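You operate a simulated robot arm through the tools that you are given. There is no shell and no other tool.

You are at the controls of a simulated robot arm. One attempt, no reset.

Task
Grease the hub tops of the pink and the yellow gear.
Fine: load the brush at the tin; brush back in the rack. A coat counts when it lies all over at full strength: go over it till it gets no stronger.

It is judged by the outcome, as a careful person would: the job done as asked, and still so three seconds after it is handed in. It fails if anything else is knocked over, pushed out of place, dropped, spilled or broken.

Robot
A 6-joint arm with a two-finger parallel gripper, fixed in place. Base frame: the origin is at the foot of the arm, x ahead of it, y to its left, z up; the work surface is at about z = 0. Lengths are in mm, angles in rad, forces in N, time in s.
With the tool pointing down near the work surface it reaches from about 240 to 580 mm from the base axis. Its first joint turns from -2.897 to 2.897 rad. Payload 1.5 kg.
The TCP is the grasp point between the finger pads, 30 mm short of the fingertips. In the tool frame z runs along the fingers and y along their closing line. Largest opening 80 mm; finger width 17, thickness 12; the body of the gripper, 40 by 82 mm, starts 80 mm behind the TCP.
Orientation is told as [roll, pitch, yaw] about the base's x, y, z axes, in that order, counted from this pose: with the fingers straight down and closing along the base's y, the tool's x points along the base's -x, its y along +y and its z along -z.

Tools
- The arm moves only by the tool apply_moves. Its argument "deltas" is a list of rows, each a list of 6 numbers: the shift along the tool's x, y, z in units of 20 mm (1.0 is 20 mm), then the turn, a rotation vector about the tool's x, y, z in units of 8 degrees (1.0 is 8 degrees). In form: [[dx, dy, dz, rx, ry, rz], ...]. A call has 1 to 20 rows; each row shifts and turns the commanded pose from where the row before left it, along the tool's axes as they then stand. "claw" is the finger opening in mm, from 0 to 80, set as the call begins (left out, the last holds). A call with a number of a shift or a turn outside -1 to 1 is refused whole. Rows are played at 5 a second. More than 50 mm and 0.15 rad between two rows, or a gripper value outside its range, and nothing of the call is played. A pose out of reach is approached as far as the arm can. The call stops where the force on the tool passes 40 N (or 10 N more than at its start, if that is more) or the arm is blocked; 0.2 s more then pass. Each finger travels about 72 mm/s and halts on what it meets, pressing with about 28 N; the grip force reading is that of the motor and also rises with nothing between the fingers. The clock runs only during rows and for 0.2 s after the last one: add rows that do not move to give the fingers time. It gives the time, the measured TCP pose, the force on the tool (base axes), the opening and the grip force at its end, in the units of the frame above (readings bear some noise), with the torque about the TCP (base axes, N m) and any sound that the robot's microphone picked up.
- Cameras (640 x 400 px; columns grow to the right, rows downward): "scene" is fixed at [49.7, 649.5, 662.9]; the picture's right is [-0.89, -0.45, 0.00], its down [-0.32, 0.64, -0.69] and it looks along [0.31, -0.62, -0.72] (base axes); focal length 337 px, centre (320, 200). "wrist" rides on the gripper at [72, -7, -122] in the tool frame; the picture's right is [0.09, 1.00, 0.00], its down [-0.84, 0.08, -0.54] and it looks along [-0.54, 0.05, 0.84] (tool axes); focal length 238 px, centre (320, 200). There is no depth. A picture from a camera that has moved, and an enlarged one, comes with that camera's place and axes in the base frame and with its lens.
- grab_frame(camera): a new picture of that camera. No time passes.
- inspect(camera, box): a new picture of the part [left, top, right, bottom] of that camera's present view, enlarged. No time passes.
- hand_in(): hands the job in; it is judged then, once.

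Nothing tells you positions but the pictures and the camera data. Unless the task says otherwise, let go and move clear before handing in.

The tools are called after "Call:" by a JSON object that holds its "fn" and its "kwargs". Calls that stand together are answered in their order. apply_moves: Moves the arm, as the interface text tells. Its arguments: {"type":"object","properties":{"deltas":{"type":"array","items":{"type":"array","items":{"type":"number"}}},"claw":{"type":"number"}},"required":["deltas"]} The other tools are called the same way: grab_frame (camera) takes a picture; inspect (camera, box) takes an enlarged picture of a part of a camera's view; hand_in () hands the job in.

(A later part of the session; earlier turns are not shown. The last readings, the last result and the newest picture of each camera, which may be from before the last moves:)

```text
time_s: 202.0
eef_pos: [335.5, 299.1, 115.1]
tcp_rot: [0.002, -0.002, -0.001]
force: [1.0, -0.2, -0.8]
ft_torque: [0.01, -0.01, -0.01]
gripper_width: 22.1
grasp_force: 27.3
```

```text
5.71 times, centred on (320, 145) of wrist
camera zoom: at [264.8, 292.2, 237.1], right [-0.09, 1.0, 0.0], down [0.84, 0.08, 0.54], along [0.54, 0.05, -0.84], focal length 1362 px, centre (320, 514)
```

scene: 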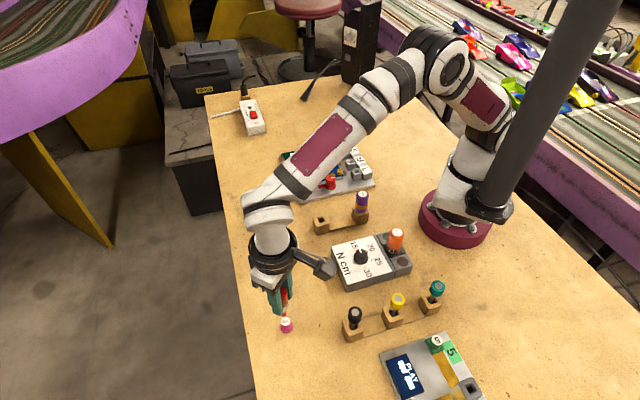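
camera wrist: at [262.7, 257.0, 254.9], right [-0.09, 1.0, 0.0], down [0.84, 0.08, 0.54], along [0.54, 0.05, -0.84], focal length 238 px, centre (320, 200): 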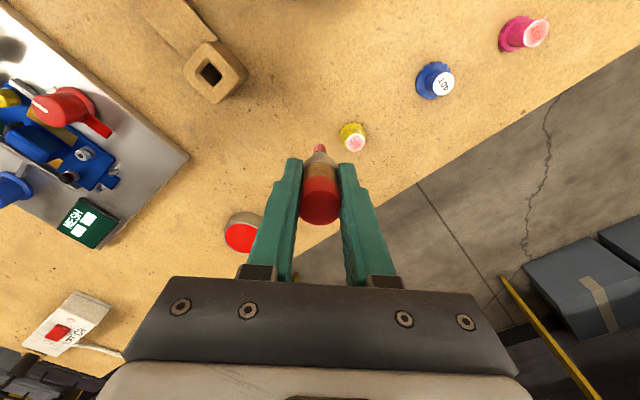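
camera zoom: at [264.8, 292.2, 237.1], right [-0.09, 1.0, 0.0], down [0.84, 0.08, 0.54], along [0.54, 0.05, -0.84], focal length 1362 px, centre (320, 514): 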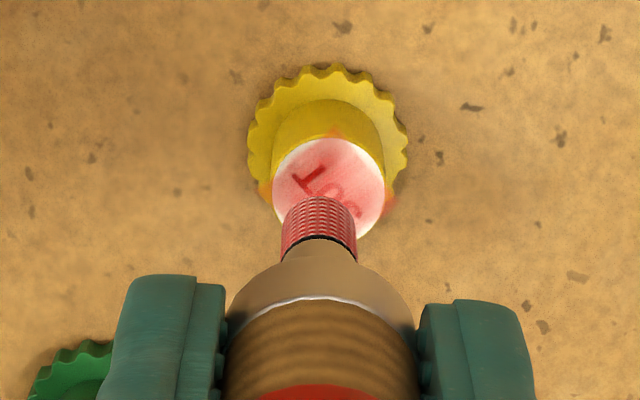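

Yellow is unchanged after a firm full raster: it's at full strength. It has crept ~2.5 mm in +y, so I'll finish with a few −y strokes that ease it back.

Call:
{"fn": "apply_moves", "kwargs": {"deltas": [[-0.035, 0.335, 0.5, 0, 0, 0], [0, 0, 0.4, 0, 0, 0], [0, 0, 0.11, 0, 0, 0], [0, -0.15, 0, 0, 0, 0], [0, -0.15, 0, 0, 0, 0], [0, 0, -0.1, 0, 0, 0], [-0.15, 0.3, 0, 0, 0, 0], [0, 0, 0.1, 0, 0, 0], [0, -0.15, 0, 0, 0, 0], [0, -0.15, 0, 0, 0, 0], [0, 0, -0.1, 0, 0, 0], [0.3, 0.3, 0, 0, 0, 0], [0, 0, 0.1, 0, 0, 0], [0, -0.15, 0, 0, 0, 0], [0, -0.15, 0, 0, 0, 0], [0, 0, -0.1, 0, 0, 0], [-0.15, 0.3, 0, 0, 0, 0], [0, 0, 0.1, 0, 0, 0], [0, -0.15, 0, 0, 0, 0], [0, -0.15, 0, 0, 0, 0]]}}

Call:
{"fn": "apply_moves", "kwargs": {"deltas": [[0, 0, -0.5, 0, 0, 0], [0, 0, -0.8, 0, 0, 0], [0.1, -0.8, -0.5, 0, 0, 0], [0.1, -0.8, 0, 0, 0, 0], [0, 0, 0, 0, 0, 0]]}}

Call:
{"fn": "inspect", "kwargs": {"camera": "scene", "box": [266, 240, 290, 264]}}

Call:
{"fn": "inspect", "kwargs": {"camera": "scene", "box": [274, 310, 298, 334]}}

Call:
{"fn": "inspect", "kwargs": {"camera": "wrist", "box": [330, 110, 380, 160]}}

Call:
{"fn": "inspect", "kwargs": {"camera": "wrist", "box": [490, 10, 560, 60]}}

```text
time_s: 206.2
eef_pos: [335.8, 300.1, 96.2]
tcp_rot: [-0.001, 0.0, 0.0]
force: [-0.5, 1.2, 2.6]
ft_torque: [0.08, 0.01, -0.02]
gripper_width: 22.0
grasp_force: 28.0
```

```text
time_s: 207.4
eef_pos: [333.8, 267.1, 131.3]
tcp_rot: [0.0, -0.001, 0.001]
force: [0.4, 0.7, -0.5]
ft_torque: [0.02, 0.01, -0.01]
gripper_width: 22.2
grasp_force: 27.5
```

```text
16.00 times, centred on (278, 252) of scene
camera zoom: at [49.7, 649.5, 662.9], right [-0.89, -0.45, 0.0], down [-0.32, 0.64, -0.69], along [0.31, -0.62, -0.72], focal length 5391 px, centre (992, -632)
```

zoom: 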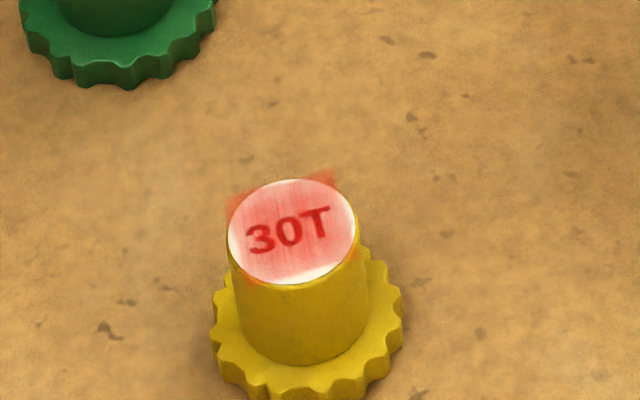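

```text
16.00 times, centred on (286, 322) of scene
camera zoom: at [49.7, 649.5, 662.9], right [-0.89, -0.45, 0.0], down [-0.32, 0.64, -0.69], along [0.31, -0.62, -0.72], focal length 5391 px, centre (864, -1752)
```

zoom: 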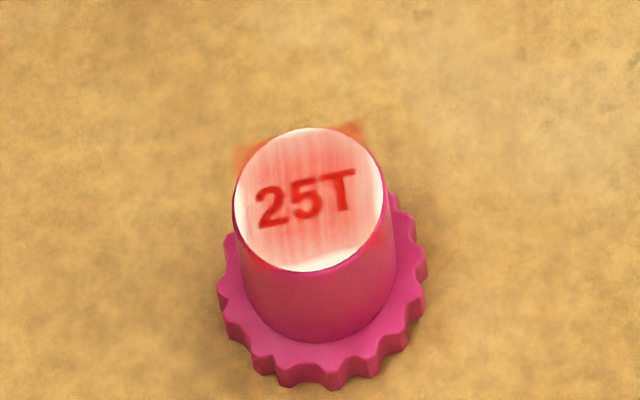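

```text
8.00 times, centred on (355, 135) of wrist
camera zoom: at [262.2, 260.8, 254.0], right [-0.09, 1.0, 0.0], down [0.84, 0.08, 0.54], along [0.54, 0.05, -0.84], focal length 1907 px, centre (40, 720)
```

zoom: 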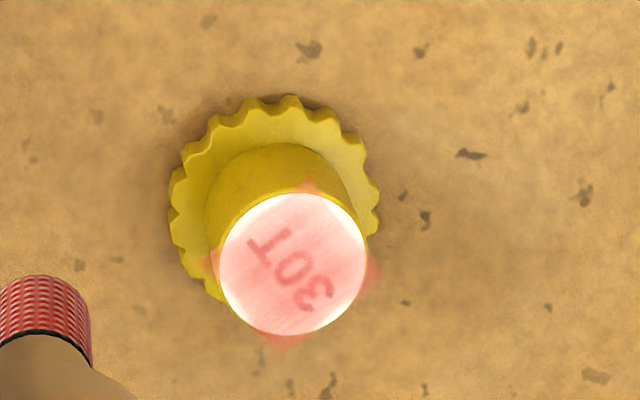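

```text
8.00 times, centred on (525, 35) of wrist
camera zoom: at [262.2, 260.8, 254.0], right [-0.09, 1.0, 0.0], down [0.84, 0.08, 0.54], along [0.54, 0.05, -0.84], focal length 1907 px, centre (-1320, 1520)
```

zoom: 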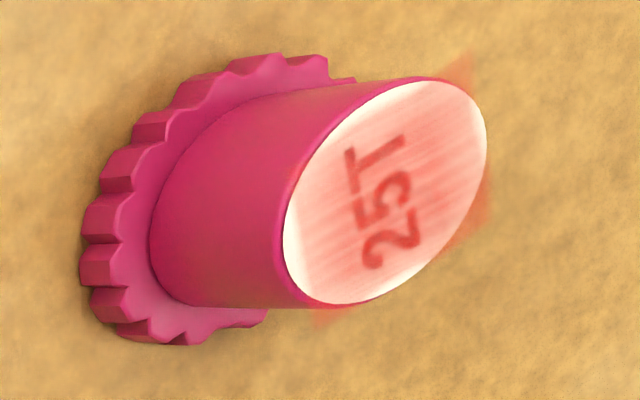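

The overhead view shows yellow solid and even, while pink still has streaks. I'll take a fresh load and then work pink more firmly.

Call:
{"fn": "apply_moves", "kwargs": {"deltas": [[0, 0, -0.95, 0, 0, 0], [-0.9225, -0.561, 0, 0, 0, 0], [-0.9225, -0.561, 0, 0, 0, 0], [-0.9225, -0.561, 0, 0, 0, 0], [-0.9225, -0.561, 0, 0, 0, 0], [-0.9225, -0.561, 0, 0, 0, 0], [-0.9225, -0.561, 0, 0, 0, 0], [-0.9225, -0.561, 0, 0, 0, 0], [-0.9225, -0.561, 0, 0, 0, 0], [0, 0, 0.8, 0, 0, 0], [0, 0, 0.8, 0, 0, 0], [0, 0, 0.8, 0, 0, 0], [0, 0, 0.4, 0, 0, 0], [0, 0, 0.06, 0, 0, 0], [0, 0, 0, 0, 0, 0]]}}

Call:
{"fn": "apply_moves", "kwargs": {"deltas": [[0, 0, 0.03, 0, 0, 0], [0, 0, 0, 0, 0, 0], [0, 0, 0, 0, 0, 0]]}}

```text
time_s: 210.6
eef_pos: [479.0, 180.1, 93.2]
tcp_rot: [0.0, 0.0, -0.001]
force: [0.6, 0.0, -0.1]
ft_torque: [0.02, -0.02, -0.01]
gripper_width: 22.4
grasp_force: 28.3
```

```text
time_s: 211.4
eef_pos: [479.1, 179.3, 93.0]
tcp_rot: [0.0, -0.001, 0.0]
force: [-0.3, 0.2, -0.8]
ft_torque: [0.03, -0.01, 0.0]
gripper_width: 21.9
grasp_force: 27.9
```

Call:
{"fn": "apply_moves", "kwargs": {"deltas": [[0, 0, 0.03, 0, 0, 0], [0, 0, 0.02, 0, 0, 0], [0, 0, 0, 0, 0, 0]]}}

```text
time_s: 212.2
eef_pos: [478.4, 179.1, 91.4]
tcp_rot: [0.002, -0.001, 0.001]
force: [0.4, 0.8, -0.2]
ft_torque: [0.0, -0.02, -0.01]
gripper_width: 22.1
grasp_force: 28.2
```

Call:
{"fn": "apply_moves", "kwargs": {"deltas": [[0, 0, 0.02, 0, 0, 0], [0, 0, 0, 0, 0, 0], [0, 0, 0, 0, 0, 0]]}}

Call:
{"fn": "inspect", "kwargs": {"camera": "scene", "box": [230, 165, 280, 215]}}

```text
time_s: 213.0
eef_pos: [479.2, 179.7, 92.4]
tcp_rot: [0.0, -0.001, 0.0]
force: [-0.1, 0.8, 4.1]
ft_torque: [0.04, 0.01, -0.01]
gripper_width: 22.2
grasp_force: 27.9
```

```text
8.00 times, centred on (255, 190) of scene
camera zoom: at [49.7, 649.5, 662.9], right [-0.89, -0.45, 0.0], down [-0.32, 0.64, -0.69], along [0.31, -0.62, -0.72], focal length 2696 px, centre (840, 280)
```

zoom: 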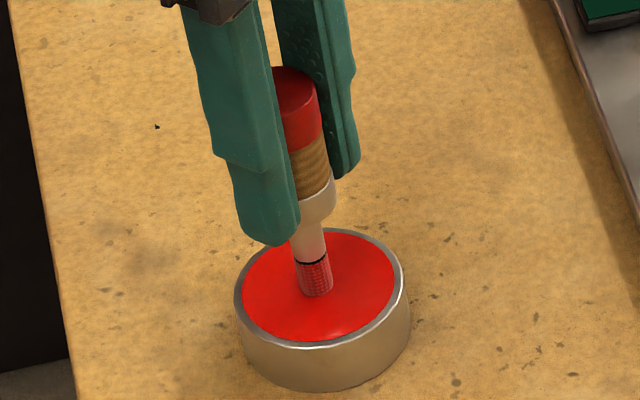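

Call:
{"fn": "apply_moves", "kwargs": {"deltas": [[0.1, 0, 0, 0, 0, 0], [0.1, 0, 0, 0, 0, 0], [-0.1, 0, 0, 0, 0, 0], [-0.1, 0, 0, 0, 0, 0], [0, 0.1, 0, 0, 0, 0], [0, -0.1, 0, 0, 0, 0], [0, 0, 0, 0, 0, 0], [0, 0, -0.4, 0, 0, 0], [0, 0, -0.85, 0, 0, 0], [0, 0, -0.85, 0, 0, 0], [0, 0, -0.87, 0, 0, 0]]}}

Call:
{"fn": "apply_moves", "kwargs": {"deltas": [[0.845, 0.3686, 0, 0, 0, 0], [0.845, 0.3686, 0, 0, 0, 0], [0.845, 0.3686, 0, 0, 0, 0], [0.845, 0.3686, 0, 0, 0, 0], [0.845, 0.3686, 0, 0, 0, 0], [0.845, 0.3686, 0, 0, 0, 0], [0.845, 0.3686, 0, 0, 0, 0], [0.8125, 0.75, 0, 0, 0, 0], [0.8125, 0.75, 0, 0, 0, 0], [0.8125, 0.75, 0, 0, 0, 0], [0.8125, 0.75, 0, 0, 0, 0], [0.8125, 0.75, 0, 0, 0, 0], [0.8125, 0.75, 0, 0, 0, 0], [0.8125, 0.75, 0, 0, 0, 0], [0.8125, 0.75, 0, 0, 0, 0]]}}

Call:
{"fn": "apply_moves", "kwargs": {"deltas": [[-0.044, 0.771, 0, 0, 0, 0], [-0.044, 0.771, 0, 0, 0, 0], [-0.044, 0.771, 0, 0, 0, 0], [-0.044, 0.771, 0, 0, 0, 0], [-0.044, 0.771, 0, 0, 0, 0], [0, 0, 0.8, 0, 0, 0], [0, 0, 0.9, 0, 0, 0], [0, 0, 0, 0, 0, 0], [0, 0, 0, 0, 0, 0]]}}

Call:
{"fn": "inspect", "kwargs": {"camera": "scene", "box": [274, 310, 298, 334]}}

Call:
{"fn": "inspect", "kwargs": {"camera": "wrist", "box": [290, 110, 350, 180]}}

```text
time_s: 215.4
eef_pos: [478.6, 178.5, 151.5]
tcp_rot: [0.001, -0.001, 0.002]
force: [0.3, 0.6, -0.4]
ft_torque: [0.01, -0.02, 0.02]
gripper_width: 22.1
grasp_force: 28.2
```

```text
time_s: 218.6
eef_pos: [232.5, 351.0, 150.8]
tcp_rot: [0.001, 0.0, 0.0]
force: [0.7, 0.5, -0.4]
ft_torque: [-0.02, -0.03, -0.01]
gripper_width: 22.3
grasp_force: 28.1
```

```text
time_s: 220.6
eef_pos: [236.9, 428.0, 117.0]
tcp_rot: [0.001, 0.0, 0.001]
force: [0.2, -0.5, -0.2]
ft_torque: [0.01, 0.02, 0.01]
gripper_width: 22.0
grasp_force: 28.2
```

```text
16.00 times, centred on (286, 322) of scene
camera zoom: at [49.7, 649.5, 662.9], right [-0.89, -0.45, 0.0], down [-0.32, 0.64, -0.69], along [0.31, -0.62, -0.72], focal length 5391 px, centre (864, -1752)
```

zoom: 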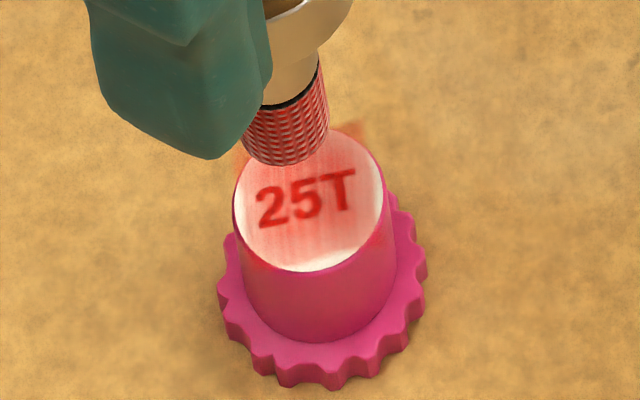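

```text
5.71 times, centred on (320, 145) of wrist
camera zoom: at [166.5, 421.1, 239.4], right [-0.09, 1.0, 0.0], down [0.84, 0.08, 0.54], along [0.54, 0.05, -0.84], focal length 1362 px, centre (320, 514)
```

zoom: 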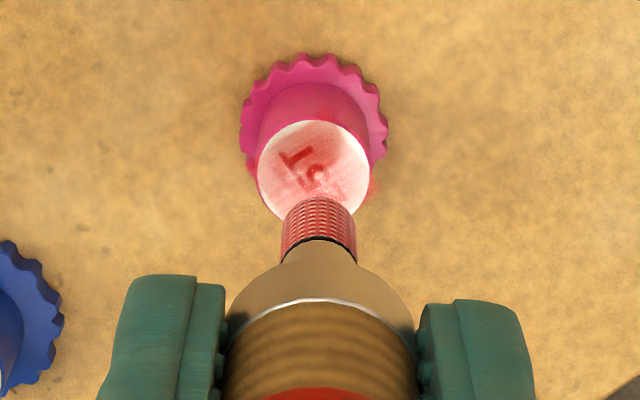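

Call:
{"fn": "apply_moves", "kwargs": {"deltas": [[-0.125, 0.18, 0.5, 0, 0, 0], [0, 0, 0.4, 0, 0, 0], [0, 0, 0.18, 0, 0, 0], [0, -0.2, 0, 0, 0, 0], [0, -0.2, 0, 0, 0, 0]]}}

```text
time_s: 221.8
eef_pos: [239.6, 423.5, 95.0]
tcp_rot: [0.003, -0.002, 0.0]
force: [-0.9, 2.5, 6.2]
ft_torque: [0.2, 0.04, -0.02]
gripper_width: 22.0
grasp_force: 28.1
```

Contact at 6 N. Continuing the raster in both directions.

Call:
{"fn": "apply_moves", "kwargs": {"deltas": [[0.075, 0, 0, 0, 0, 0], [0, 0.2, 0, 0, 0, 0], [0, 0.2, 0, 0, 0, 0], [0.075, 0, 0, 0, 0, 0], [0, -0.2, 0, 0, 0, 0], [0, -0.2, 0, 0, 0, 0], [0.075, 0, 0, 0, 0, 0], [0, 0.2, 0, 0, 0, 0], [0, 0.2, 0, 0, 0, 0], [0.075, 0, 0, 0, 0, 0], [0, -0.2, 0, 0, 0, 0], [0, -0.2, 0, 0, 0, 0], [0.1, 0, 0, 0, 0, 0], [0, 0.2, 0, 0, 0, 0], [0, 0.2, 0, 0, 0, 0]]}}

Call:
{"fn": "apply_moves", "kwargs": {"deltas": [[-0.2, 0, 0, 0, 0, 0], [-0.2, 0, 0, 0, 0, 0], [0, -0.075, 0, 0, 0, 0], [0.2, 0, 0, 0, 0, 0], [0.2, 0, 0, 0, 0, 0], [0, -0.075, 0, 0, 0, 0], [-0.2, 0, 0, 0, 0, 0], [-0.2, 0, 0, 0, 0, 0], [0, -0.075, 0, 0, 0, 0], [0.2, 0, 0, 0, 0, 0], [0.2, 0, 0, 0, 0, 0], [0, -0.075, 0, 0, 0, 0], [-0.2, 0, 0, 0, 0, 0], [-0.2, 0, 0, 0, 0, 0], [0, -0.1, 0, 0, 0, 0], [0.2, 0, 0, 0, 0, 0], [0.2, 0, 0, 0, 0, 0]]}}

Call:
{"fn": "apply_moves", "kwargs": {"deltas": [[-0.2, 0.2, -0.5, 0, 0, 0], [0, 0, -0.5, 0, 0, 0], [0, 0, 0, 0, 0, 0]]}}

Call:
{"fn": "inspect", "kwargs": {"camera": "scene", "box": [274, 310, 298, 334]}}

Call:
{"fn": "inspect", "kwargs": {"camera": "wrist", "box": [290, 110, 350, 180]}}

```text
time_s: 225.0
eef_pos: [230.7, 432.2, 94.4]
tcp_rot: [0.001, 0.0, -0.002]
force: [-0.4, -5.5, 13.5]
ft_torque: [-0.46, -0.03, -0.05]
gripper_width: 21.9
grasp_force: 28.5
```

```text
time_s: 228.6
eef_pos: [230.9, 422.5, 96.3]
tcp_rot: [0.0, -0.002, 0.001]
force: [2.6, -0.7, 8.0]
ft_torque: [-0.02, -0.27, 0.0]
gripper_width: 22.2
grasp_force: 27.9
```

```text
time_s: 229.4
eef_pos: [234.7, 426.5, 117.0]
tcp_rot: [-0.001, -0.002, 0.0]
force: [0.1, -0.3, -0.7]
ft_torque: [0.0, -0.01, -0.02]
gripper_width: 22.1
grasp_force: 27.6
```

```text
16.00 times, centred on (286, 322) of scene
camera zoom: at [49.7, 649.5, 662.9], right [-0.89, -0.45, 0.0], down [-0.32, 0.64, -0.69], along [0.31, -0.62, -0.72], focal length 5391 px, centre (864, -1752)
```

zoom: 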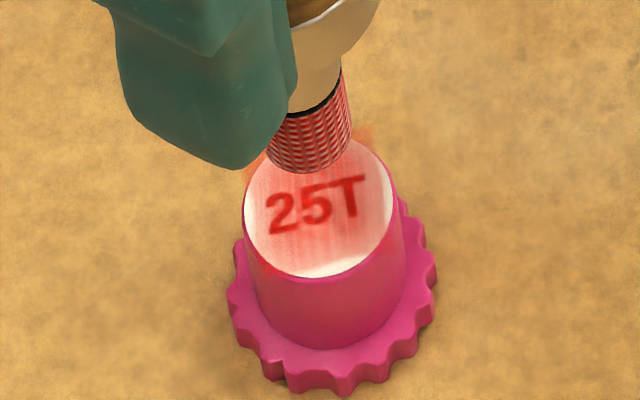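

```text
5.71 times, centred on (320, 145) of wrist
camera zoom: at [163.9, 420.5, 238.2], right [-0.09, 1.0, 0.0], down [0.84, 0.08, 0.54], along [0.54, 0.05, -0.84], focal length 1362 px, centre (320, 514)
```

zoom: 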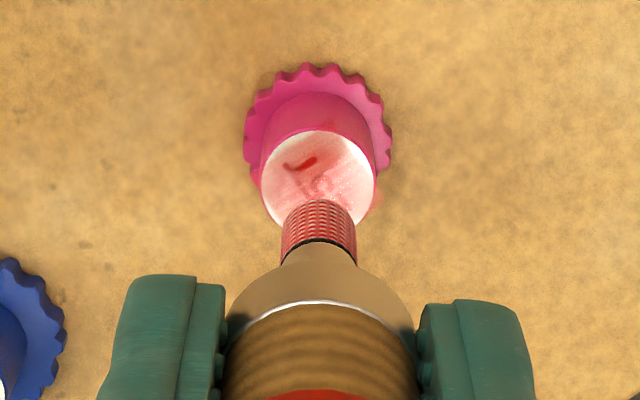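

I'll move aside to view pink unobstructed with the wrist camera in the same way as yellow.

Call:
{"fn": "apply_moves", "kwargs": {"deltas": [[0, 0, -0.8, 0, 0, 0], [0, -0.8, 0, 0, 0, 0], [0, -0.8, 0, 0, 0, 0], [0, 0, 0, 0, 0, 0]]}}

Call:
{"fn": "inspect", "kwargs": {"camera": "wrist", "box": [330, 110, 380, 160]}}

Call:
{"fn": "inspect", "kwargs": {"camera": "scene", "box": [274, 310, 298, 334]}}

```text
time_s: 230.4
eef_pos: [234.2, 394.8, 130.3]
tcp_rot: [0.002, -0.002, 0.0]
force: [-0.1, -0.5, 0.0]
ft_torque: [0.0, -0.02, 0.03]
gripper_width: 22.0
grasp_force: 28.2
```

```text
8.00 times, centred on (355, 135) of wrist
camera zoom: at [164.3, 388.2, 253.7], right [-0.09, 1.0, 0.0], down [0.84, 0.08, 0.54], along [0.54, 0.05, -0.84], focal length 1907 px, centre (40, 720)
```

zoom: 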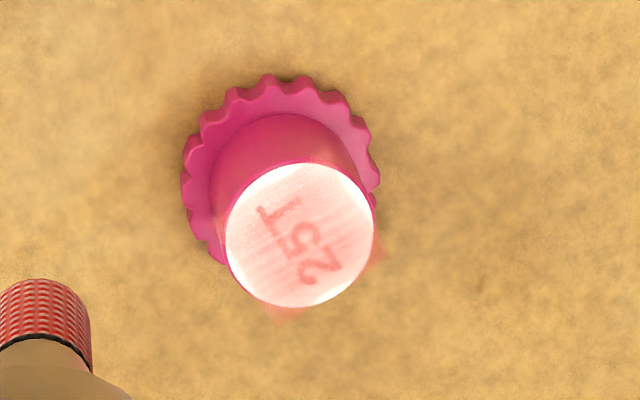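

```text
16.00 times, centred on (286, 322) of scene
camera zoom: at [49.7, 649.5, 662.9], right [-0.89, -0.45, 0.0], down [-0.32, 0.64, -0.69], along [0.31, -0.62, -0.72], focal length 5391 px, centre (864, -1752)
```

zoom: 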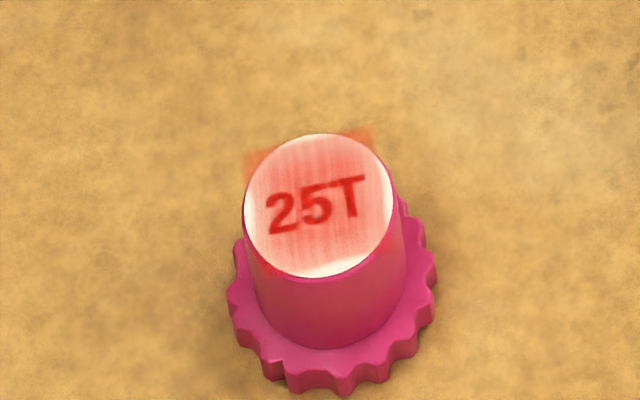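

Pink has become more solid than before. I'll do another round there and compare again.

Call:
{"fn": "apply_moves", "kwargs": {"deltas": [[0.1125, 0.905, 0.4, 0, 0, 0], [0.1125, 0.905, 0.4, 0, 0, 0], [0, 0, 0.5, 0, 0, 0], [0, 0, 0.4, 0, 0, 0], [0, 0, 0.11, 0, 0, 0], [-0.2, 0, 0, 0, 0, 0], [-0.2, 0, 0, 0, 0, 0]]}}

```text
time_s: 232.0
eef_pos: [237.9, 430.3, 95.2]
tcp_rot: [0.001, 0.0, -0.003]
force: [-3.7, 0.2, 7.9]
ft_torque: [-0.01, 0.19, -0.02]
gripper_width: 22.1
grasp_force: 28.0
```

Call:
{"fn": "apply_moves", "kwargs": {"deltas": [[0, -0.075, 0, 0, 0, 0], [0.2, 0, 0, 0, 0, 0], [0.2, 0, 0, 0, 0, 0], [0, -0.075, 0, 0, 0, 0], [-0.2, 0, 0, 0, 0, 0], [-0.2, 0, 0, 0, 0, 0], [0, -0.075, 0, 0, 0, 0], [0.2, 0, 0, 0, 0, 0], [0.2, 0, 0, 0, 0, 0], [0, -0.075, 0, 0, 0, 0], [-0.2, 0, 0, 0, 0, 0], [-0.2, 0, 0, 0, 0, 0], [0, -0.1, 0, 0, 0, 0], [0.2, 0, 0, 0, 0, 0], [0.2, 0, 0, 0, 0, 0]]}}

Call:
{"fn": "apply_moves", "kwargs": {"deltas": [[0, 0.2, 0, 0, 0, 0], [0, 0.2, 0, 0, 0, 0], [-0.075, 0, 0, 0, 0, 0], [0, -0.2, 0, 0, 0, 0], [0, -0.2, 0, 0, 0, 0], [-0.075, 0, 0, 0, 0, 0], [0, 0.2, 0, 0, 0, 0], [0, 0.2, 0, 0, 0, 0], [-0.075, 0, 0, 0, 0, 0], [0, -0.2, 0, 0, 0, 0], [0, -0.2, 0, 0, 0, 0], [-0.075, 0, 0, 0, 0, 0], [0, 0.2, 0, 0, 0, 0], [0, 0.2, 0, 0, 0, 0], [-0.1, 0, 0, 0, 0, 0], [0, -0.2, 0, 0, 0, 0], [0, -0.2, 0, 0, 0, 0]]}}

Call:
{"fn": "apply_moves", "kwargs": {"deltas": [[0.2, 0.2, -0.5, 0, 0, 0], [0, 0, -0.5, 0, 0, 0], [0, 0, -0.8, 0, 0, 0], [0, -0.8, 0, 0, 0, 0], [0, -0.8, 0, 0, 0, 0], [0, 0, 0, 0, 0, 0]]}}

Call:
{"fn": "inspect", "kwargs": {"camera": "wrist", "box": [330, 110, 380, 160]}}

Call:
{"fn": "inspect", "kwargs": {"camera": "scene", "box": [274, 310, 298, 334]}}

```text
time_s: 235.2
eef_pos: [230.3, 422.9, 94.5]
tcp_rot: [0.001, -0.002, 0.0]
force: [0.0, -0.8, 1.7]
ft_torque: [-0.03, -0.04, 0.0]
gripper_width: 22.1
grasp_force: 27.6
```

```text
time_s: 238.8
eef_pos: [238.2, 423.1, 94.4]
tcp_rot: [0.002, -0.002, 0.0]
force: [0.7, 3.4, 8.6]
ft_torque: [0.26, -0.06, 0.03]
gripper_width: 22.0
grasp_force: 28.0
```

```text
time_s: 240.2
eef_pos: [235.4, 395.2, 130.2]
tcp_rot: [0.001, 0.0, -0.001]
force: [0.1, 0.0, -0.6]
ft_torque: [-0.01, -0.01, -0.04]
gripper_width: 22.1
grasp_force: 28.1
```

```text
8.00 times, centred on (355, 135) of wrist
camera zoom: at [164.2, 388.1, 251.8], right [-0.09, 1.0, 0.0], down [0.84, 0.08, 0.54], along [0.54, 0.05, -0.84], focal length 1907 px, centre (40, 720)
```

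zoom: 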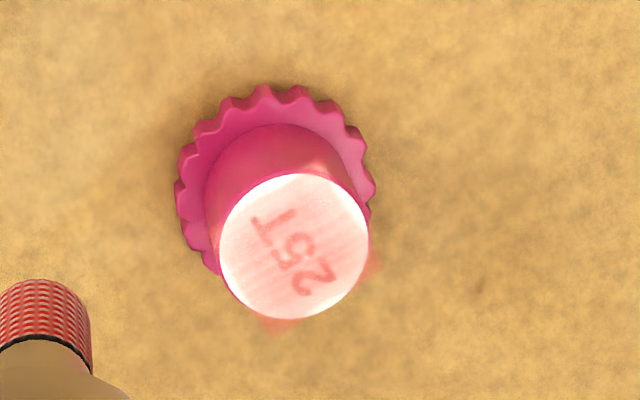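

```text
16.00 times, centred on (286, 322) of scene
camera zoom: at [49.7, 649.5, 662.9], right [-0.89, -0.45, 0.0], down [-0.32, 0.64, -0.69], along [0.31, -0.62, -0.72], focal length 5391 px, centre (864, -1752)
```

zoom: 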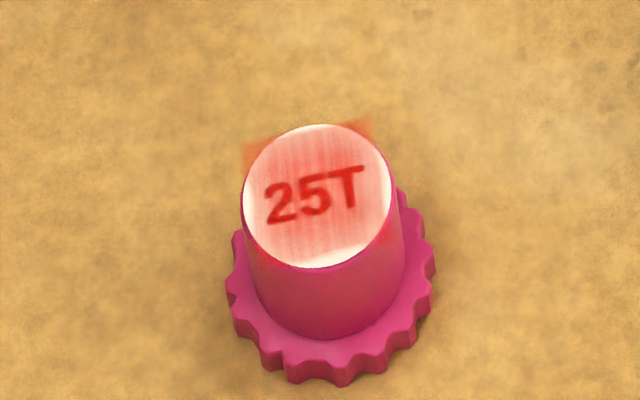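

The main area shows no further change. I'll do one careful set on pink's outermost points (±y, ±x) with firm contact, checking the force.

Call:
{"fn": "apply_moves", "kwargs": {"deltas": [[0.0325, 0.935, 0.4, 0, 0, 0], [0.0325, 0.935, 0.4, 0, 0, 0], [0, 0, 0.5, 0, 0, 0], [0, 0, 0.4, 0, 0, 0], [0, 0, 0.11, 0, 0, 0], [-0.2, 0, 0, 0, 0, 0], [0.2, 0, 0, 0, 0, 0], [-0.2, 0, 0, 0, 0, 0]]}}

Call:
{"fn": "apply_moves", "kwargs": {"deltas": [[0.1, -0.15, 0, 0, 0, 0], [0, -0.15, 0, 0, 0, 0], [0, 0, -0.1, 0, 0, 0], [0.1, -0.33, 0, 0, 0, 0], [0, 0, 0.1, 0, 0, 0], [-0.2, 0, 0, 0, 0, 0], [0.2, 0, 0, 0, 0, 0], [-0.2, 0, 0, 0, 0, 0]]}}

Call:
{"fn": "apply_moves", "kwargs": {"deltas": [[0.1, 0.15, 0, 0, 0, 0], [0, 0.15, 0, 0, 0, 0], [0, 0, -0.1, 0, 0, 0], [-0.315, -0.085, 0, 0, 0, 0], [0, 0, 0.1, 0, 0, 0], [0, 0.2, 0, 0, 0, 0], [0, -0.2, 0, 0, 0, 0], [0, 0.2, 0, 0, 0, 0]]}}

Call:
{"fn": "apply_moves", "kwargs": {"deltas": [[0.15, -0.1, 0, 0, 0, 0], [0.15, 0, 0, 0, 0, 0], [0, 0, -0.1, 0, 0, 0], [0.33, -0.1, 0, 0, 0, 0], [0, 0, 0.1, 0, 0, 0], [0, 0.2, 0, 0, 0, 0], [0, -0.2, 0, 0, 0, 0], [0, 0.2, 0, 0, 0, 0]]}}

Call:
{"fn": "apply_moves", "kwargs": {"deltas": [[-0.15, -0.1, 0, 0, 0, 0], [-0.15, 0, 0, 0, 0, 0], [0, 0, -0.5, 0, 0, 0], [0, 0, -0.5, 0, 0, 0], [0, 0, -0.8, 0, 0, 0], [0, -0.8, 0, 0, 0, 0], [0, -0.8, 0, 0, 0, 0], [0, 0, 0, 0, 0, 0]]}}

Call:
{"fn": "inspect", "kwargs": {"camera": "wrist", "box": [330, 110, 380, 160]}}

Call:
{"fn": "inspect", "kwargs": {"camera": "scene", "box": [274, 310, 298, 334]}}

```text
time_s: 242.0
eef_pos: [237.6, 432.3, 94.8]
tcp_rot: [0.002, 0.002, -0.002]
force: [-4.4, 0.1, 10.1]
ft_torque: [0.01, 0.29, -0.01]
gripper_width: 22.1
grasp_force: 28.0
```

```text
time_s: 243.8
eef_pos: [237.0, 420.5, 95.7]
tcp_rot: [-0.001, 0.0, 0.0]
force: [-0.9, -0.6, 4.0]
ft_torque: [0.03, 0.12, -0.03]
gripper_width: 22.2
grasp_force: 28.6
```

```text
time_s: 245.6
eef_pos: [241.1, 427.7, 94.9]
tcp_rot: [0.0, 0.0, -0.001]
force: [-0.4, 0.0, -0.8]
ft_torque: [0.01, -0.03, 0.01]
gripper_width: 22.0
grasp_force: 28.2
```

```text
time_s: 247.4
eef_pos: [229.1, 427.9, 94.6]
tcp_rot: [0.001, 0.001, -0.002]
force: [-0.4, -2.0, 5.2]
ft_torque: [-0.14, 0.0, -0.02]
gripper_width: 22.1
grasp_force: 27.9
```

```text
time_s: 249.2
eef_pos: [235.7, 394.7, 131.7]
tcp_rot: [0.001, 0.0, 0.0]
force: [0.6, 0.0, 0.0]
ft_torque: [0.01, -0.01, -0.01]
gripper_width: 22.0
grasp_force: 28.3
```

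```text
8.00 times, centred on (355, 135) of wrist
camera zoom: at [164.0, 387.6, 253.9], right [-0.09, 1.0, 0.0], down [0.84, 0.08, 0.54], along [0.54, 0.05, -0.84], focal length 1907 px, centre (40, 720)
```

zoom: 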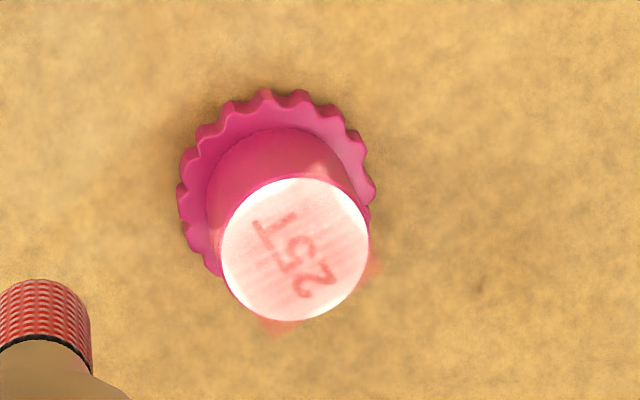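

```text
16.00 times, centred on (286, 322) of scene
camera zoom: at [49.7, 649.5, 662.9], right [-0.89, -0.45, 0.0], down [-0.32, 0.64, -0.69], along [0.31, -0.62, -0.72], focal length 5391 px, centre (864, -1752)
```

zoom: 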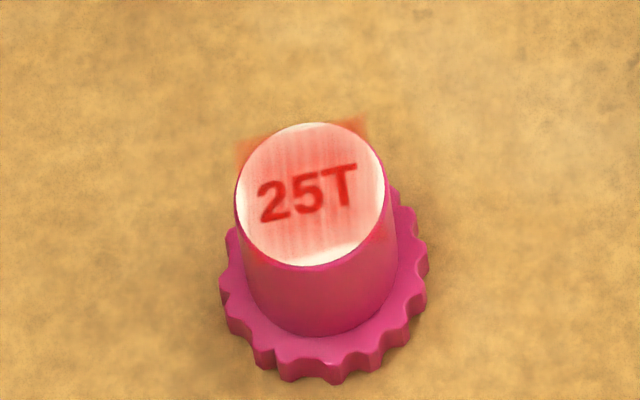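

Pink is no stronger after that; only its +x edge missed contact. I'll redo that edge.

Call:
{"fn": "apply_moves", "kwargs": {"deltas": [[-0.1825, 0.7325, 0.4, 0, 0, 0], [-0.1825, 0.7325, 0.4, 0, 0, 0], [0, 0, 0.5, 0, 0, 0], [0, 0, 0.4, 0, 0, 0], [0, 0, 0.11, 0, 0, 0], [0, 0.15, 0, 0, 0, 0], [0, 0.15, 0, 0, 0, 0]]}}

```text
time_s: 250.8
eef_pos: [242.8, 430.7, 94.5]
tcp_rot: [0.002, -0.002, -0.003]
force: [1.1, -4.8, 9.3]
ft_torque: [-0.33, -0.14, 0.02]
gripper_width: 22.2
grasp_force: 27.7
```

Call:
{"fn": "apply_moves", "kwargs": {"deltas": [[0, -0.15, 0, 0, 0, 0], [0, -0.15, 0, 0, 0, 0], [0, 0.15, 0, 0, 0, 0], [0, 0.15, 0, 0, 0, 0], [0, -0.15, 0, 0, 0, 0], [0, -0.15, 0, 0, 0, 0], [0.1, 0.1, 0, 0, 0, 0], [0.15, 0.05, 0, 0, 0, 0]]}}

Call:
{"fn": "apply_moves", "kwargs": {"deltas": [[0, 0, -0.5, 0, 0, 0], [0, 0, -0.5, 0, 0, 0], [0, 0, -0.8, 0, 0, 0], [0, -0.8, 0, 0, 0, 0], [0, -0.8, 0, 0, 0, 0], [0, 0, 0, 0, 0, 0]]}}

Call:
{"fn": "inspect", "kwargs": {"camera": "wrist", "box": [330, 110, 380, 160]}}

Call:
{"fn": "inspect", "kwargs": {"camera": "scene", "box": [274, 310, 298, 334]}}

```text
time_s: 252.6
eef_pos: [237.0, 427.4, 93.9]
tcp_rot: [0.0, 0.0, -0.001]
force: [3.3, 0.3, 6.0]
ft_torque: [-0.09, -0.22, 0.02]
gripper_width: 22.1
grasp_force: 27.6
```

```text
time_s: 254.0
eef_pos: [237.5, 394.0, 130.4]
tcp_rot: [0.002, -0.002, 0.0]
force: [0.1, -1.3, 0.0]
ft_torque: [0.0, -0.02, 0.01]
gripper_width: 22.0
grasp_force: 27.5
```

```text
8.00 times, centred on (355, 135) of wrist
camera zoom: at [166.2, 387.6, 252.5], right [-0.09, 1.0, 0.0], down [0.84, 0.08, 0.54], along [0.54, 0.05, -0.84], focal length 1907 px, centre (40, 720)
```

zoom: 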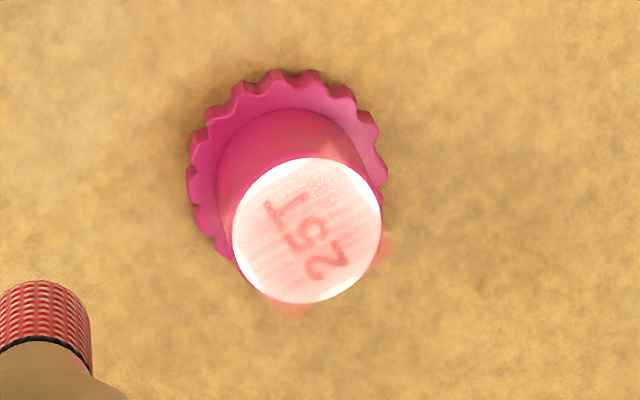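

```text
16.00 times, centred on (286, 322) of scene
camera zoom: at [49.7, 649.5, 662.9], right [-0.89, -0.45, 0.0], down [-0.32, 0.64, -0.69], along [0.31, -0.62, -0.72], focal length 5391 px, centre (864, -1752)
```

zoom: 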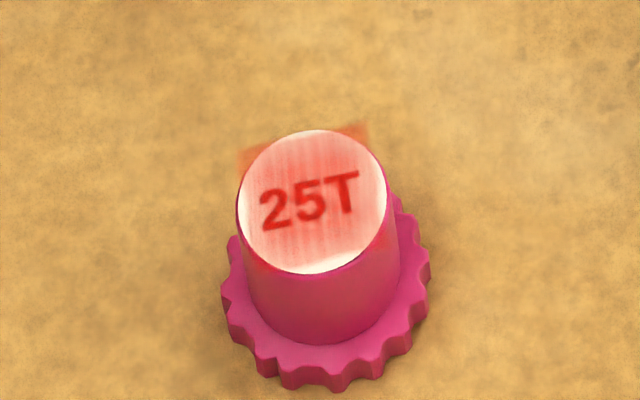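

Pink looks even and no stronger. I'll give yellow's outer edges one final firm set too, then return the brush.

Call:
{"fn": "apply_moves", "kwargs": {"deltas": [[0, 0, -1.0, 0, 0, 0], [0.085, -0.905, 0, 0, 0, 0], [0.085, -0.905, 0, 0, 0, 0], [0.085, -0.905, 0, 0, 0, 0], [-0.871, -0.333, 0, 0, 0, 0], [-0.871, -0.333, 0, 0, 0, 0], [-0.871, -0.333, 0, 0, 0, 0], [-0.871, -0.333, 0, 0, 0, 0], [-0.871, -0.333, 0, 0, 0, 0], [-0.871, -0.333, 0, 0, 0, 0], [0, 0, 0.87, 0, 0, 0], [0, 0, 0.87, 0, 0, 0], [0, 0, 0, 0, 0, 0], [0, 0, 0, 0, 0, 0]]}}

Call:
{"fn": "inspect", "kwargs": {"camera": "scene", "box": [266, 240, 290, 264]}}

Call:
{"fn": "inspect", "kwargs": {"camera": "wrist", "box": [290, 110, 350, 180]}}

```text
time_s: 257.0
eef_pos: [335.5, 299.6, 114.6]
tcp_rot: [0.001, 0.001, 0.0]
force: [-1.0, -0.5, -0.3]
ft_torque: [-0.01, -0.01, -0.01]
gripper_width: 22.1
grasp_force: 27.5
```

```text
16.00 times, centred on (278, 252) of scene
camera zoom: at [49.7, 649.5, 662.9], right [-0.89, -0.45, 0.0], down [-0.32, 0.64, -0.69], along [0.31, -0.62, -0.72], focal length 5391 px, centre (992, -632)
```

zoom: 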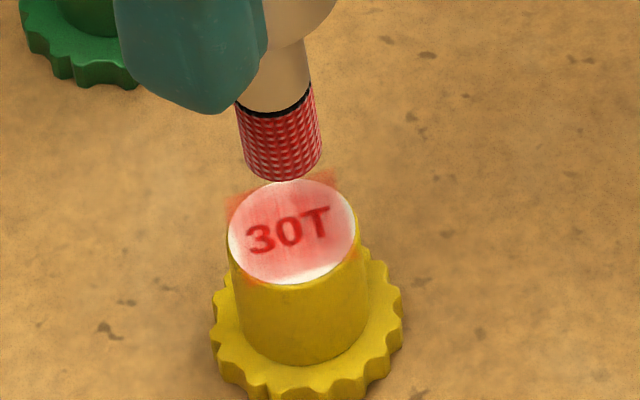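

```text
5.71 times, centred on (320, 145) of wrist
camera zoom: at [265.0, 292.4, 236.2], right [-0.09, 1.0, 0.0], down [0.84, 0.08, 0.54], along [0.54, 0.05, -0.84], focal length 1362 px, centre (320, 514)
```

zoom: 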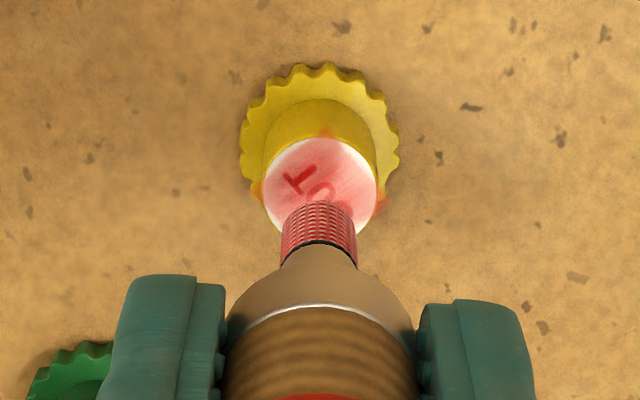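

Call:
{"fn": "apply_moves", "kwargs": {"deltas": [[0.155, 0.33, 0.5, 0, 0, 0], [0, 0, 0.4, 0, 0, 0], [0, 0, 0.14, 0, 0, 0], [-0.15, 0, 0, 0, 0, 0], [-0.15, 0, 0, 0, 0, 0]]}}

```text
time_s: 258.2
eef_pos: [340.1, 307.2, 95.2]
tcp_rot: [0.001, -0.001, 0.001]
force: [-1.4, 0.8, 3.7]
ft_torque: [0.04, 0.09, 0.02]
gripper_width: 22.1
grasp_force: 27.9
```

Call:
{"fn": "apply_moves", "kwargs": {"deltas": [[0.15, 0, 0.01, 0, 0, 0], [0.15, 0, 0, 0, 0, 0], [-0.15, 0, 0, 0, 0, 0], [-0.15, 0, 0, 0, 0, 0], [0.15, -0.15, 0, 0, 0, 0], [0, -0.15, 0, 0, 0, 0], [0, 0, -0.1, 0, 0, 0], [0.15, -0.33, 0, 0, 0, 0], [0, 0, 0.1, 0, 0, 0], [-0.15, 0, 0, 0, 0, 0], [-0.15, 0, 0, 0, 0, 0]]}}

Call:
{"fn": "apply_moves", "kwargs": {"deltas": [[0.15, 0, 0, 0, 0, 0], [0.15, 0, 0, 0, 0, 0], [-0.15, 0, 0, 0, 0, 0], [-0.15, 0, 0, 0, 0, 0], [0.15, 0.15, 0, 0, 0, 0], [0, 0.15, 0, 0, 0, 0], [0, 0, -0.1, 0, 0, 0], [-0.315, -0.135, 0, 0, 0, 0], [0, 0, 0.1, 0, 0, 0], [0, 0.15, 0, 0, 0, 0], [0, 0.15, 0, 0, 0, 0]]}}

Call:
{"fn": "apply_moves", "kwargs": {"deltas": [[0, -0.15, 0, 0, 0, 0], [0, -0.15, 0, 0, 0, 0], [0, 0.15, 0, 0, 0, 0], [0, 0.15, 0, 0, 0, 0], [0.15, -0.15, 0, 0, 0, 0], [0.15, 0, 0, 0, 0, 0], [0, 0, -0.1, 0, 0, 0], [0.33, -0.15, 0, 0, 0, 0], [0, 0, 0.1, 0, 0, 0], [0, 0.15, 0, 0, 0, 0], [0, 0.15, 0, 0, 0, 0]]}}

Call:
{"fn": "apply_moves", "kwargs": {"deltas": [[0, -0.15, 0, 0, 0, 0], [0, -0.15, 0, 0, 0, 0], [0, 0.15, 0, 0, 0, 0], [0, 0.15, 0, 0, 0, 0], [-0.15, -0.15, 0, 0, 0, 0], [-0.15, 0, 0, 0, 0, 0]]}}

Call:
{"fn": "apply_moves", "kwargs": {"deltas": [[0, 0, -0.5, 0, 0, 0], [0, 0, -0.8, 0, 0, 0], [0.1, -0.8, -0.5, 0, 0, 0], [0.1, -0.8, 0, 0, 0, 0], [0, 0, 0, 0, 0, 0]]}}

Call:
{"fn": "inspect", "kwargs": {"camera": "scene", "box": [266, 240, 290, 264]}}

Call:
{"fn": "inspect", "kwargs": {"camera": "wrist", "box": [330, 110, 380, 160]}}

Call:
{"fn": "inspect", "kwargs": {"camera": "wrist", "box": [490, 10, 560, 60]}}

Call:
{"fn": "inspect", "kwargs": {"camera": "scene", "box": [274, 310, 298, 334]}}

```text
time_s: 260.6
eef_pos: [338.4, 295.1, 94.6]
tcp_rot: [0.001, -0.001, 0.0]
force: [-0.5, 1.1, 0.9]
ft_torque: [-0.02, -0.01, 0.0]
gripper_width: 22.2
grasp_force: 27.8
```

```text
time_s: 263.0
eef_pos: [341.5, 304.3, 94.8]
tcp_rot: [0.0, -0.001, 0.001]
force: [0.0, -0.5, 0.4]
ft_torque: [0.0, 0.0, 0.01]
gripper_width: 22.4
grasp_force: 28.0
```

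```text
time_s: 265.4
eef_pos: [329.2, 302.9, 95.1]
tcp_rot: [0.002, -0.001, -0.002]
force: [-0.1, 0.7, -0.4]
ft_torque: [0.0, 0.0, 0.01]
gripper_width: 21.9
grasp_force: 28.1
```

```text
time_s: 266.8
eef_pos: [336.4, 300.2, 94.8]
tcp_rot: [0.0, 0.001, -0.002]
force: [-0.4, -0.5, -0.6]
ft_torque: [-0.04, 0.01, -0.01]
gripper_width: 21.9
grasp_force: 27.9
```

```text
time_s: 268.0
eef_pos: [331.0, 268.7, 132.8]
tcp_rot: [0.0, 0.0, 0.001]
force: [0.5, 0.8, -0.5]
ft_torque: [0.01, 0.0, 0.01]
gripper_width: 22.1
grasp_force: 27.8
```

```text
16.00 times, centred on (278, 252) of scene
camera zoom: at [49.7, 649.5, 662.9], right [-0.89, -0.45, 0.0], down [-0.32, 0.64, -0.69], along [0.31, -0.62, -0.72], focal length 5391 px, centre (992, -632)
```

zoom: 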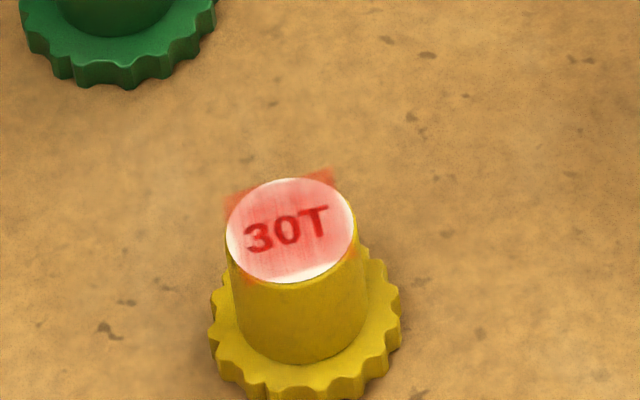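

```text
8.00 times, centred on (355, 135) of wrist
camera zoom: at [260.1, 261.7, 254.1], right [-0.09, 1.0, 0.0], down [0.84, 0.08, 0.54], along [0.54, 0.05, -0.84], focal length 1907 px, centre (40, 720)
```

zoom: 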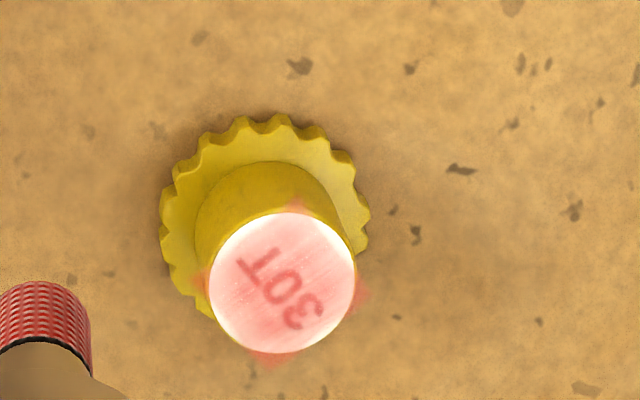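

```text
8.00 times, centred on (525, 35) of wrist
camera zoom: at [260.1, 261.7, 254.1], right [-0.09, 1.0, 0.0], down [0.84, 0.08, 0.54], along [0.54, 0.05, -0.84], focal length 1907 px, centre (-1320, 1520)
```

zoom: 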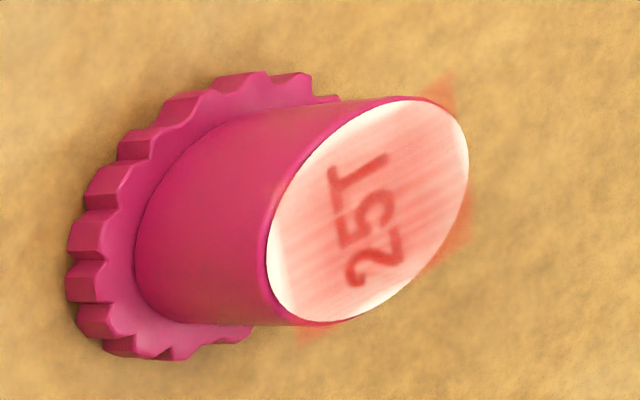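

```text
16.00 times, centred on (286, 322) of scene
camera zoom: at [49.7, 649.5, 662.9], right [-0.89, -0.45, 0.0], down [-0.32, 0.64, -0.69], along [0.31, -0.62, -0.72], focal length 5391 px, centre (864, -1752)
```

zoom: 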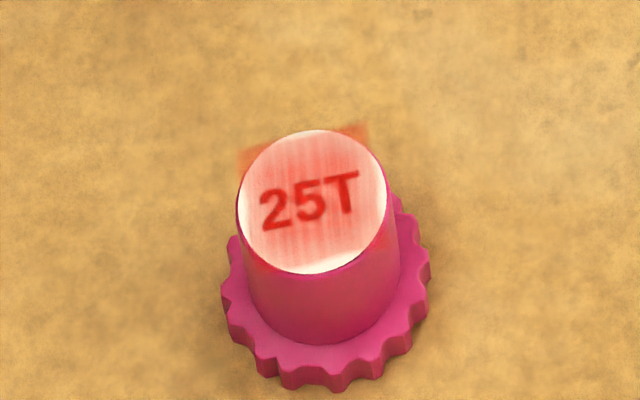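

Yellow's corners have filled in nicely; pink's corners are still fainter in comparison. I'll go back to pink for a further thorough edge-and-raster round.

Call:
{"fn": "apply_moves", "kwargs": {"deltas": [[0, 0, -1.0, 0, 0, 0], [0.834, 0.5975, 0, 0, 0, 0], [0.834, 0.5975, 0, 0, 0, 0], [0.834, 0.5975, 0, 0, 0, 0], [0.834, 0.5975, 0, 0, 0, 0], [0.834, 0.5975, 0, 0, 0, 0], [0.834, 0.5975, 0, 0, 0, 0], [-0.033, 0.869, 0, 0, 0, 0], [-0.033, 0.869, 0, 0, 0, 0], [-0.033, 0.869, 0, 0, 0, 0], [-0.033, 0.869, 0, 0, 0, 0], [-0.033, 0.869, 0, 0, 0, 0], [0, 0, 0.9, 0, 0, 0], [0, 0, 0.9, 0, 0, 0], [0, 0, 0, 0, 0, 0], [0, 0, 0, 0, 0, 0]]}}

Call:
{"fn": "inspect", "kwargs": {"camera": "scene", "box": [274, 310, 298, 334]}}

Call:
{"fn": "inspect", "kwargs": {"camera": "wrist", "box": [290, 110, 350, 180]}}

```text
time_s: 271.4
eef_pos: [233.7, 427.1, 114.6]
tcp_rot: [-0.001, 0.0, -0.002]
force: [0.4, 0.0, -0.4]
ft_torque: [0.03, -0.04, -0.05]
gripper_width: 22.3
grasp_force: 28.1
```

```text
16.00 times, centred on (286, 322) of scene
camera zoom: at [49.7, 649.5, 662.9], right [-0.89, -0.45, 0.0], down [-0.32, 0.64, -0.69], along [0.31, -0.62, -0.72], focal length 5391 px, centre (864, -1752)
```

zoom: 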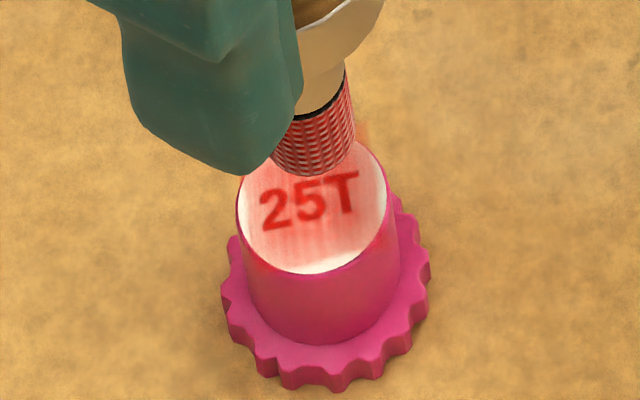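

```text
5.71 times, centred on (320, 145) of wrist
camera zoom: at [163.4, 420.2, 236.7], right [-0.09, 1.0, 0.0], down [0.84, 0.08, 0.54], along [0.54, 0.05, -0.84], focal length 1362 px, centre (320, 514)
```

zoom: 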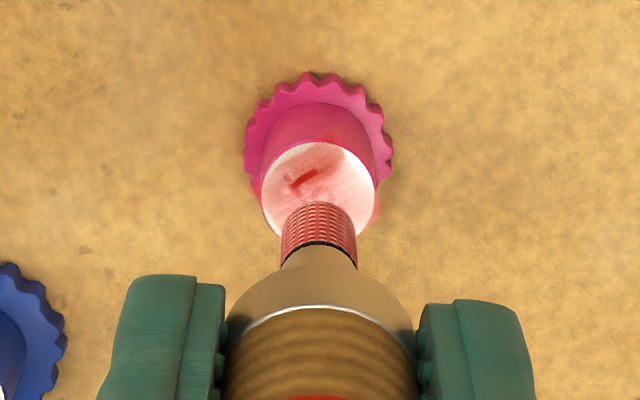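

Call:
{"fn": "apply_moves", "kwargs": {"deltas": [[0.105, 0.34, 0.5, 0, 0, 0], [0, 0, 0.4, 0, 0, 0], [0, 0, 0.11, 0, 0, 0], [-0.15, 0, 0, 0, 0, 0], [-0.15, 0, 0, 0, 0, 0]]}}

```text
time_s: 272.6
eef_pos: [238.6, 435.3, 94.1]
tcp_rot: [0.0, -0.001, -0.001]
force: [-3.0, -0.4, 7.3]
ft_torque: [-0.02, 0.12, -0.04]
gripper_width: 22.4
grasp_force: 28.1
```

Call:
{"fn": "apply_moves", "kwargs": {"deltas": [[0.15, 0, 0, 0, 0, 0], [0.15, 0, 0, 0, 0, 0], [-0.15, 0, 0, 0, 0, 0], [-0.15, 0, 0, 0, 0, 0], [0.15, 0, 0, 0, 0, 0], [0.15, 0, 0, 0, 0, 0], [-0.15, -0.15, 0, 0, 0, 0], [0, -0.15, 0, 0, 0, 0], [0, 0, -0.1, 0, 0, 0], [0.15, -0.34, 0, 0, 0, 0], [0, 0, 0.105, 0, 0, 0], [-0.15, 0, 0, 0, 0, 0], [-0.15, 0, 0, 0, 0, 0]]}}

Call:
{"fn": "apply_moves", "kwargs": {"deltas": [[0.15, 0, 0, 0, 0, 0], [0.15, 0, 0, 0, 0, 0], [-0.15, 0, 0, 0, 0, 0], [-0.15, 0, 0, 0, 0, 0], [0.15, 0, 0, 0, 0, 0], [0.15, 0, 0, 0, 0, 0], [-0.15, 0.15, 0, 0, 0, 0], [0, 0.15, 0, 0, 0, 0], [0, 0, -0.1, 0, 0, 0], [-0.325, -0.13, 0, 0, 0, 0], [0, 0, 0.105, 0, 0, 0], [0, 0.15, 0, 0, 0, 0], [0, 0.15, 0, 0, 0, 0]]}}

Call:
{"fn": "apply_moves", "kwargs": {"deltas": [[0, -0.15, 0, 0, 0, 0], [0, -0.15, 0, 0, 0, 0], [0, 0.15, 0, 0, 0, 0], [0, 0.15, 0, 0, 0, 0], [0, -0.15, 0, 0, 0, 0], [0, -0.15, 0, 0, 0, 0], [0.15, 0.15, 0, 0, 0, 0], [0.15, 0, 0, 0, 0, 0], [0, 0, -0.1, 0, 0, 0], [0.34, -0.15, 0, 0, 0, 0], [0, 0, 0.105, 0, 0, 0], [0, 0.15, 0, 0, 0, 0], [0, 0.15, 0, 0, 0, 0]]}}

Call:
{"fn": "apply_moves", "kwargs": {"deltas": [[0, -0.15, 0, 0, 0, 0], [0, -0.15, 0, 0, 0, 0], [0, 0.15, 0, 0, 0, 0], [0, 0.15, 0, 0, 0, 0], [0, -0.15, 0, 0, 0, 0], [0, -0.15, 0, 0, 0, 0], [-0.15, 0.15, 0, 0, 0, 0], [-0.15, 0, 0, 0, 0, 0]]}}

Call:
{"fn": "apply_moves", "kwargs": {"deltas": [[0, 0, -0.5, 0, 0, 0], [0, 0, -0.5, 0, 0, 0], [0, 0, 0, 0, 0, 0]]}}

Call:
{"fn": "inspect", "kwargs": {"camera": "scene", "box": [274, 310, 298, 334]}}

Call:
{"fn": "inspect", "kwargs": {"camera": "wrist", "box": [290, 110, 350, 180]}}

```text
time_s: 275.4
eef_pos: [238.9, 421.4, 94.6]
tcp_rot: [0.001, -0.001, 0.0]
force: [-1.1, 0.0, 2.1]
ft_torque: [0.01, 0.06, -0.01]
gripper_width: 22.1
grasp_force: 28.3
```

```text
time_s: 278.2
eef_pos: [241.6, 431.1, 95.2]
tcp_rot: [0.001, -0.001, -0.002]
force: [0.5, -0.8, 4.2]
ft_torque: [-0.07, 0.01, -0.01]
gripper_width: 22.1
grasp_force: 28.0
```

```text
time_s: 281.0
eef_pos: [231.6, 431.6, 93.7]
tcp_rot: [0.001, -0.001, 0.0]
force: [-0.7, -2.6, 7.8]
ft_torque: [-0.18, 0.0, -0.03]
gripper_width: 21.9
grasp_force: 28.2
```

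```text
time_s: 282.8
eef_pos: [235.2, 427.9, 94.9]
tcp_rot: [0.0, -0.001, 0.002]
force: [-0.5, -1.0, 1.6]
ft_torque: [-0.01, 0.02, 0.0]
gripper_width: 22.2
grasp_force: 28.1
```

```text
time_s: 283.6
eef_pos: [236.5, 428.5, 114.3]
tcp_rot: [-0.002, 0.001, 0.0]
force: [-0.1, 0.4, 0.1]
ft_torque: [0.0, -0.02, 0.03]
gripper_width: 22.2
grasp_force: 27.6
```

```text
16.00 times, centred on (286, 322) of scene
camera zoom: at [49.7, 649.5, 662.9], right [-0.89, -0.45, 0.0], down [-0.32, 0.64, -0.69], along [0.31, -0.62, -0.72], focal length 5391 px, centre (864, -1752)
```

zoom: 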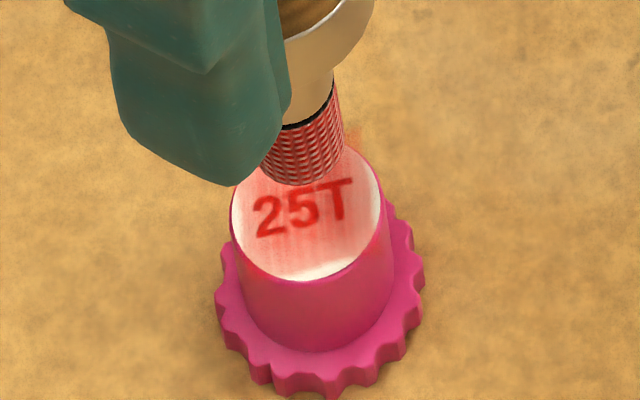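

```text
5.71 times, centred on (320, 145) of wrist
camera zoom: at [164.1, 421.6, 235.9], right [-0.09, 1.0, 0.0], down [0.84, 0.08, 0.54], along [0.54, 0.05, -0.84], focal length 1362 px, centre (320, 514)
```

zoom: 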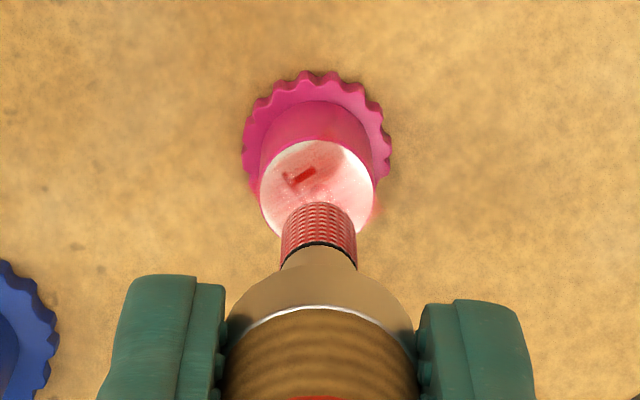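

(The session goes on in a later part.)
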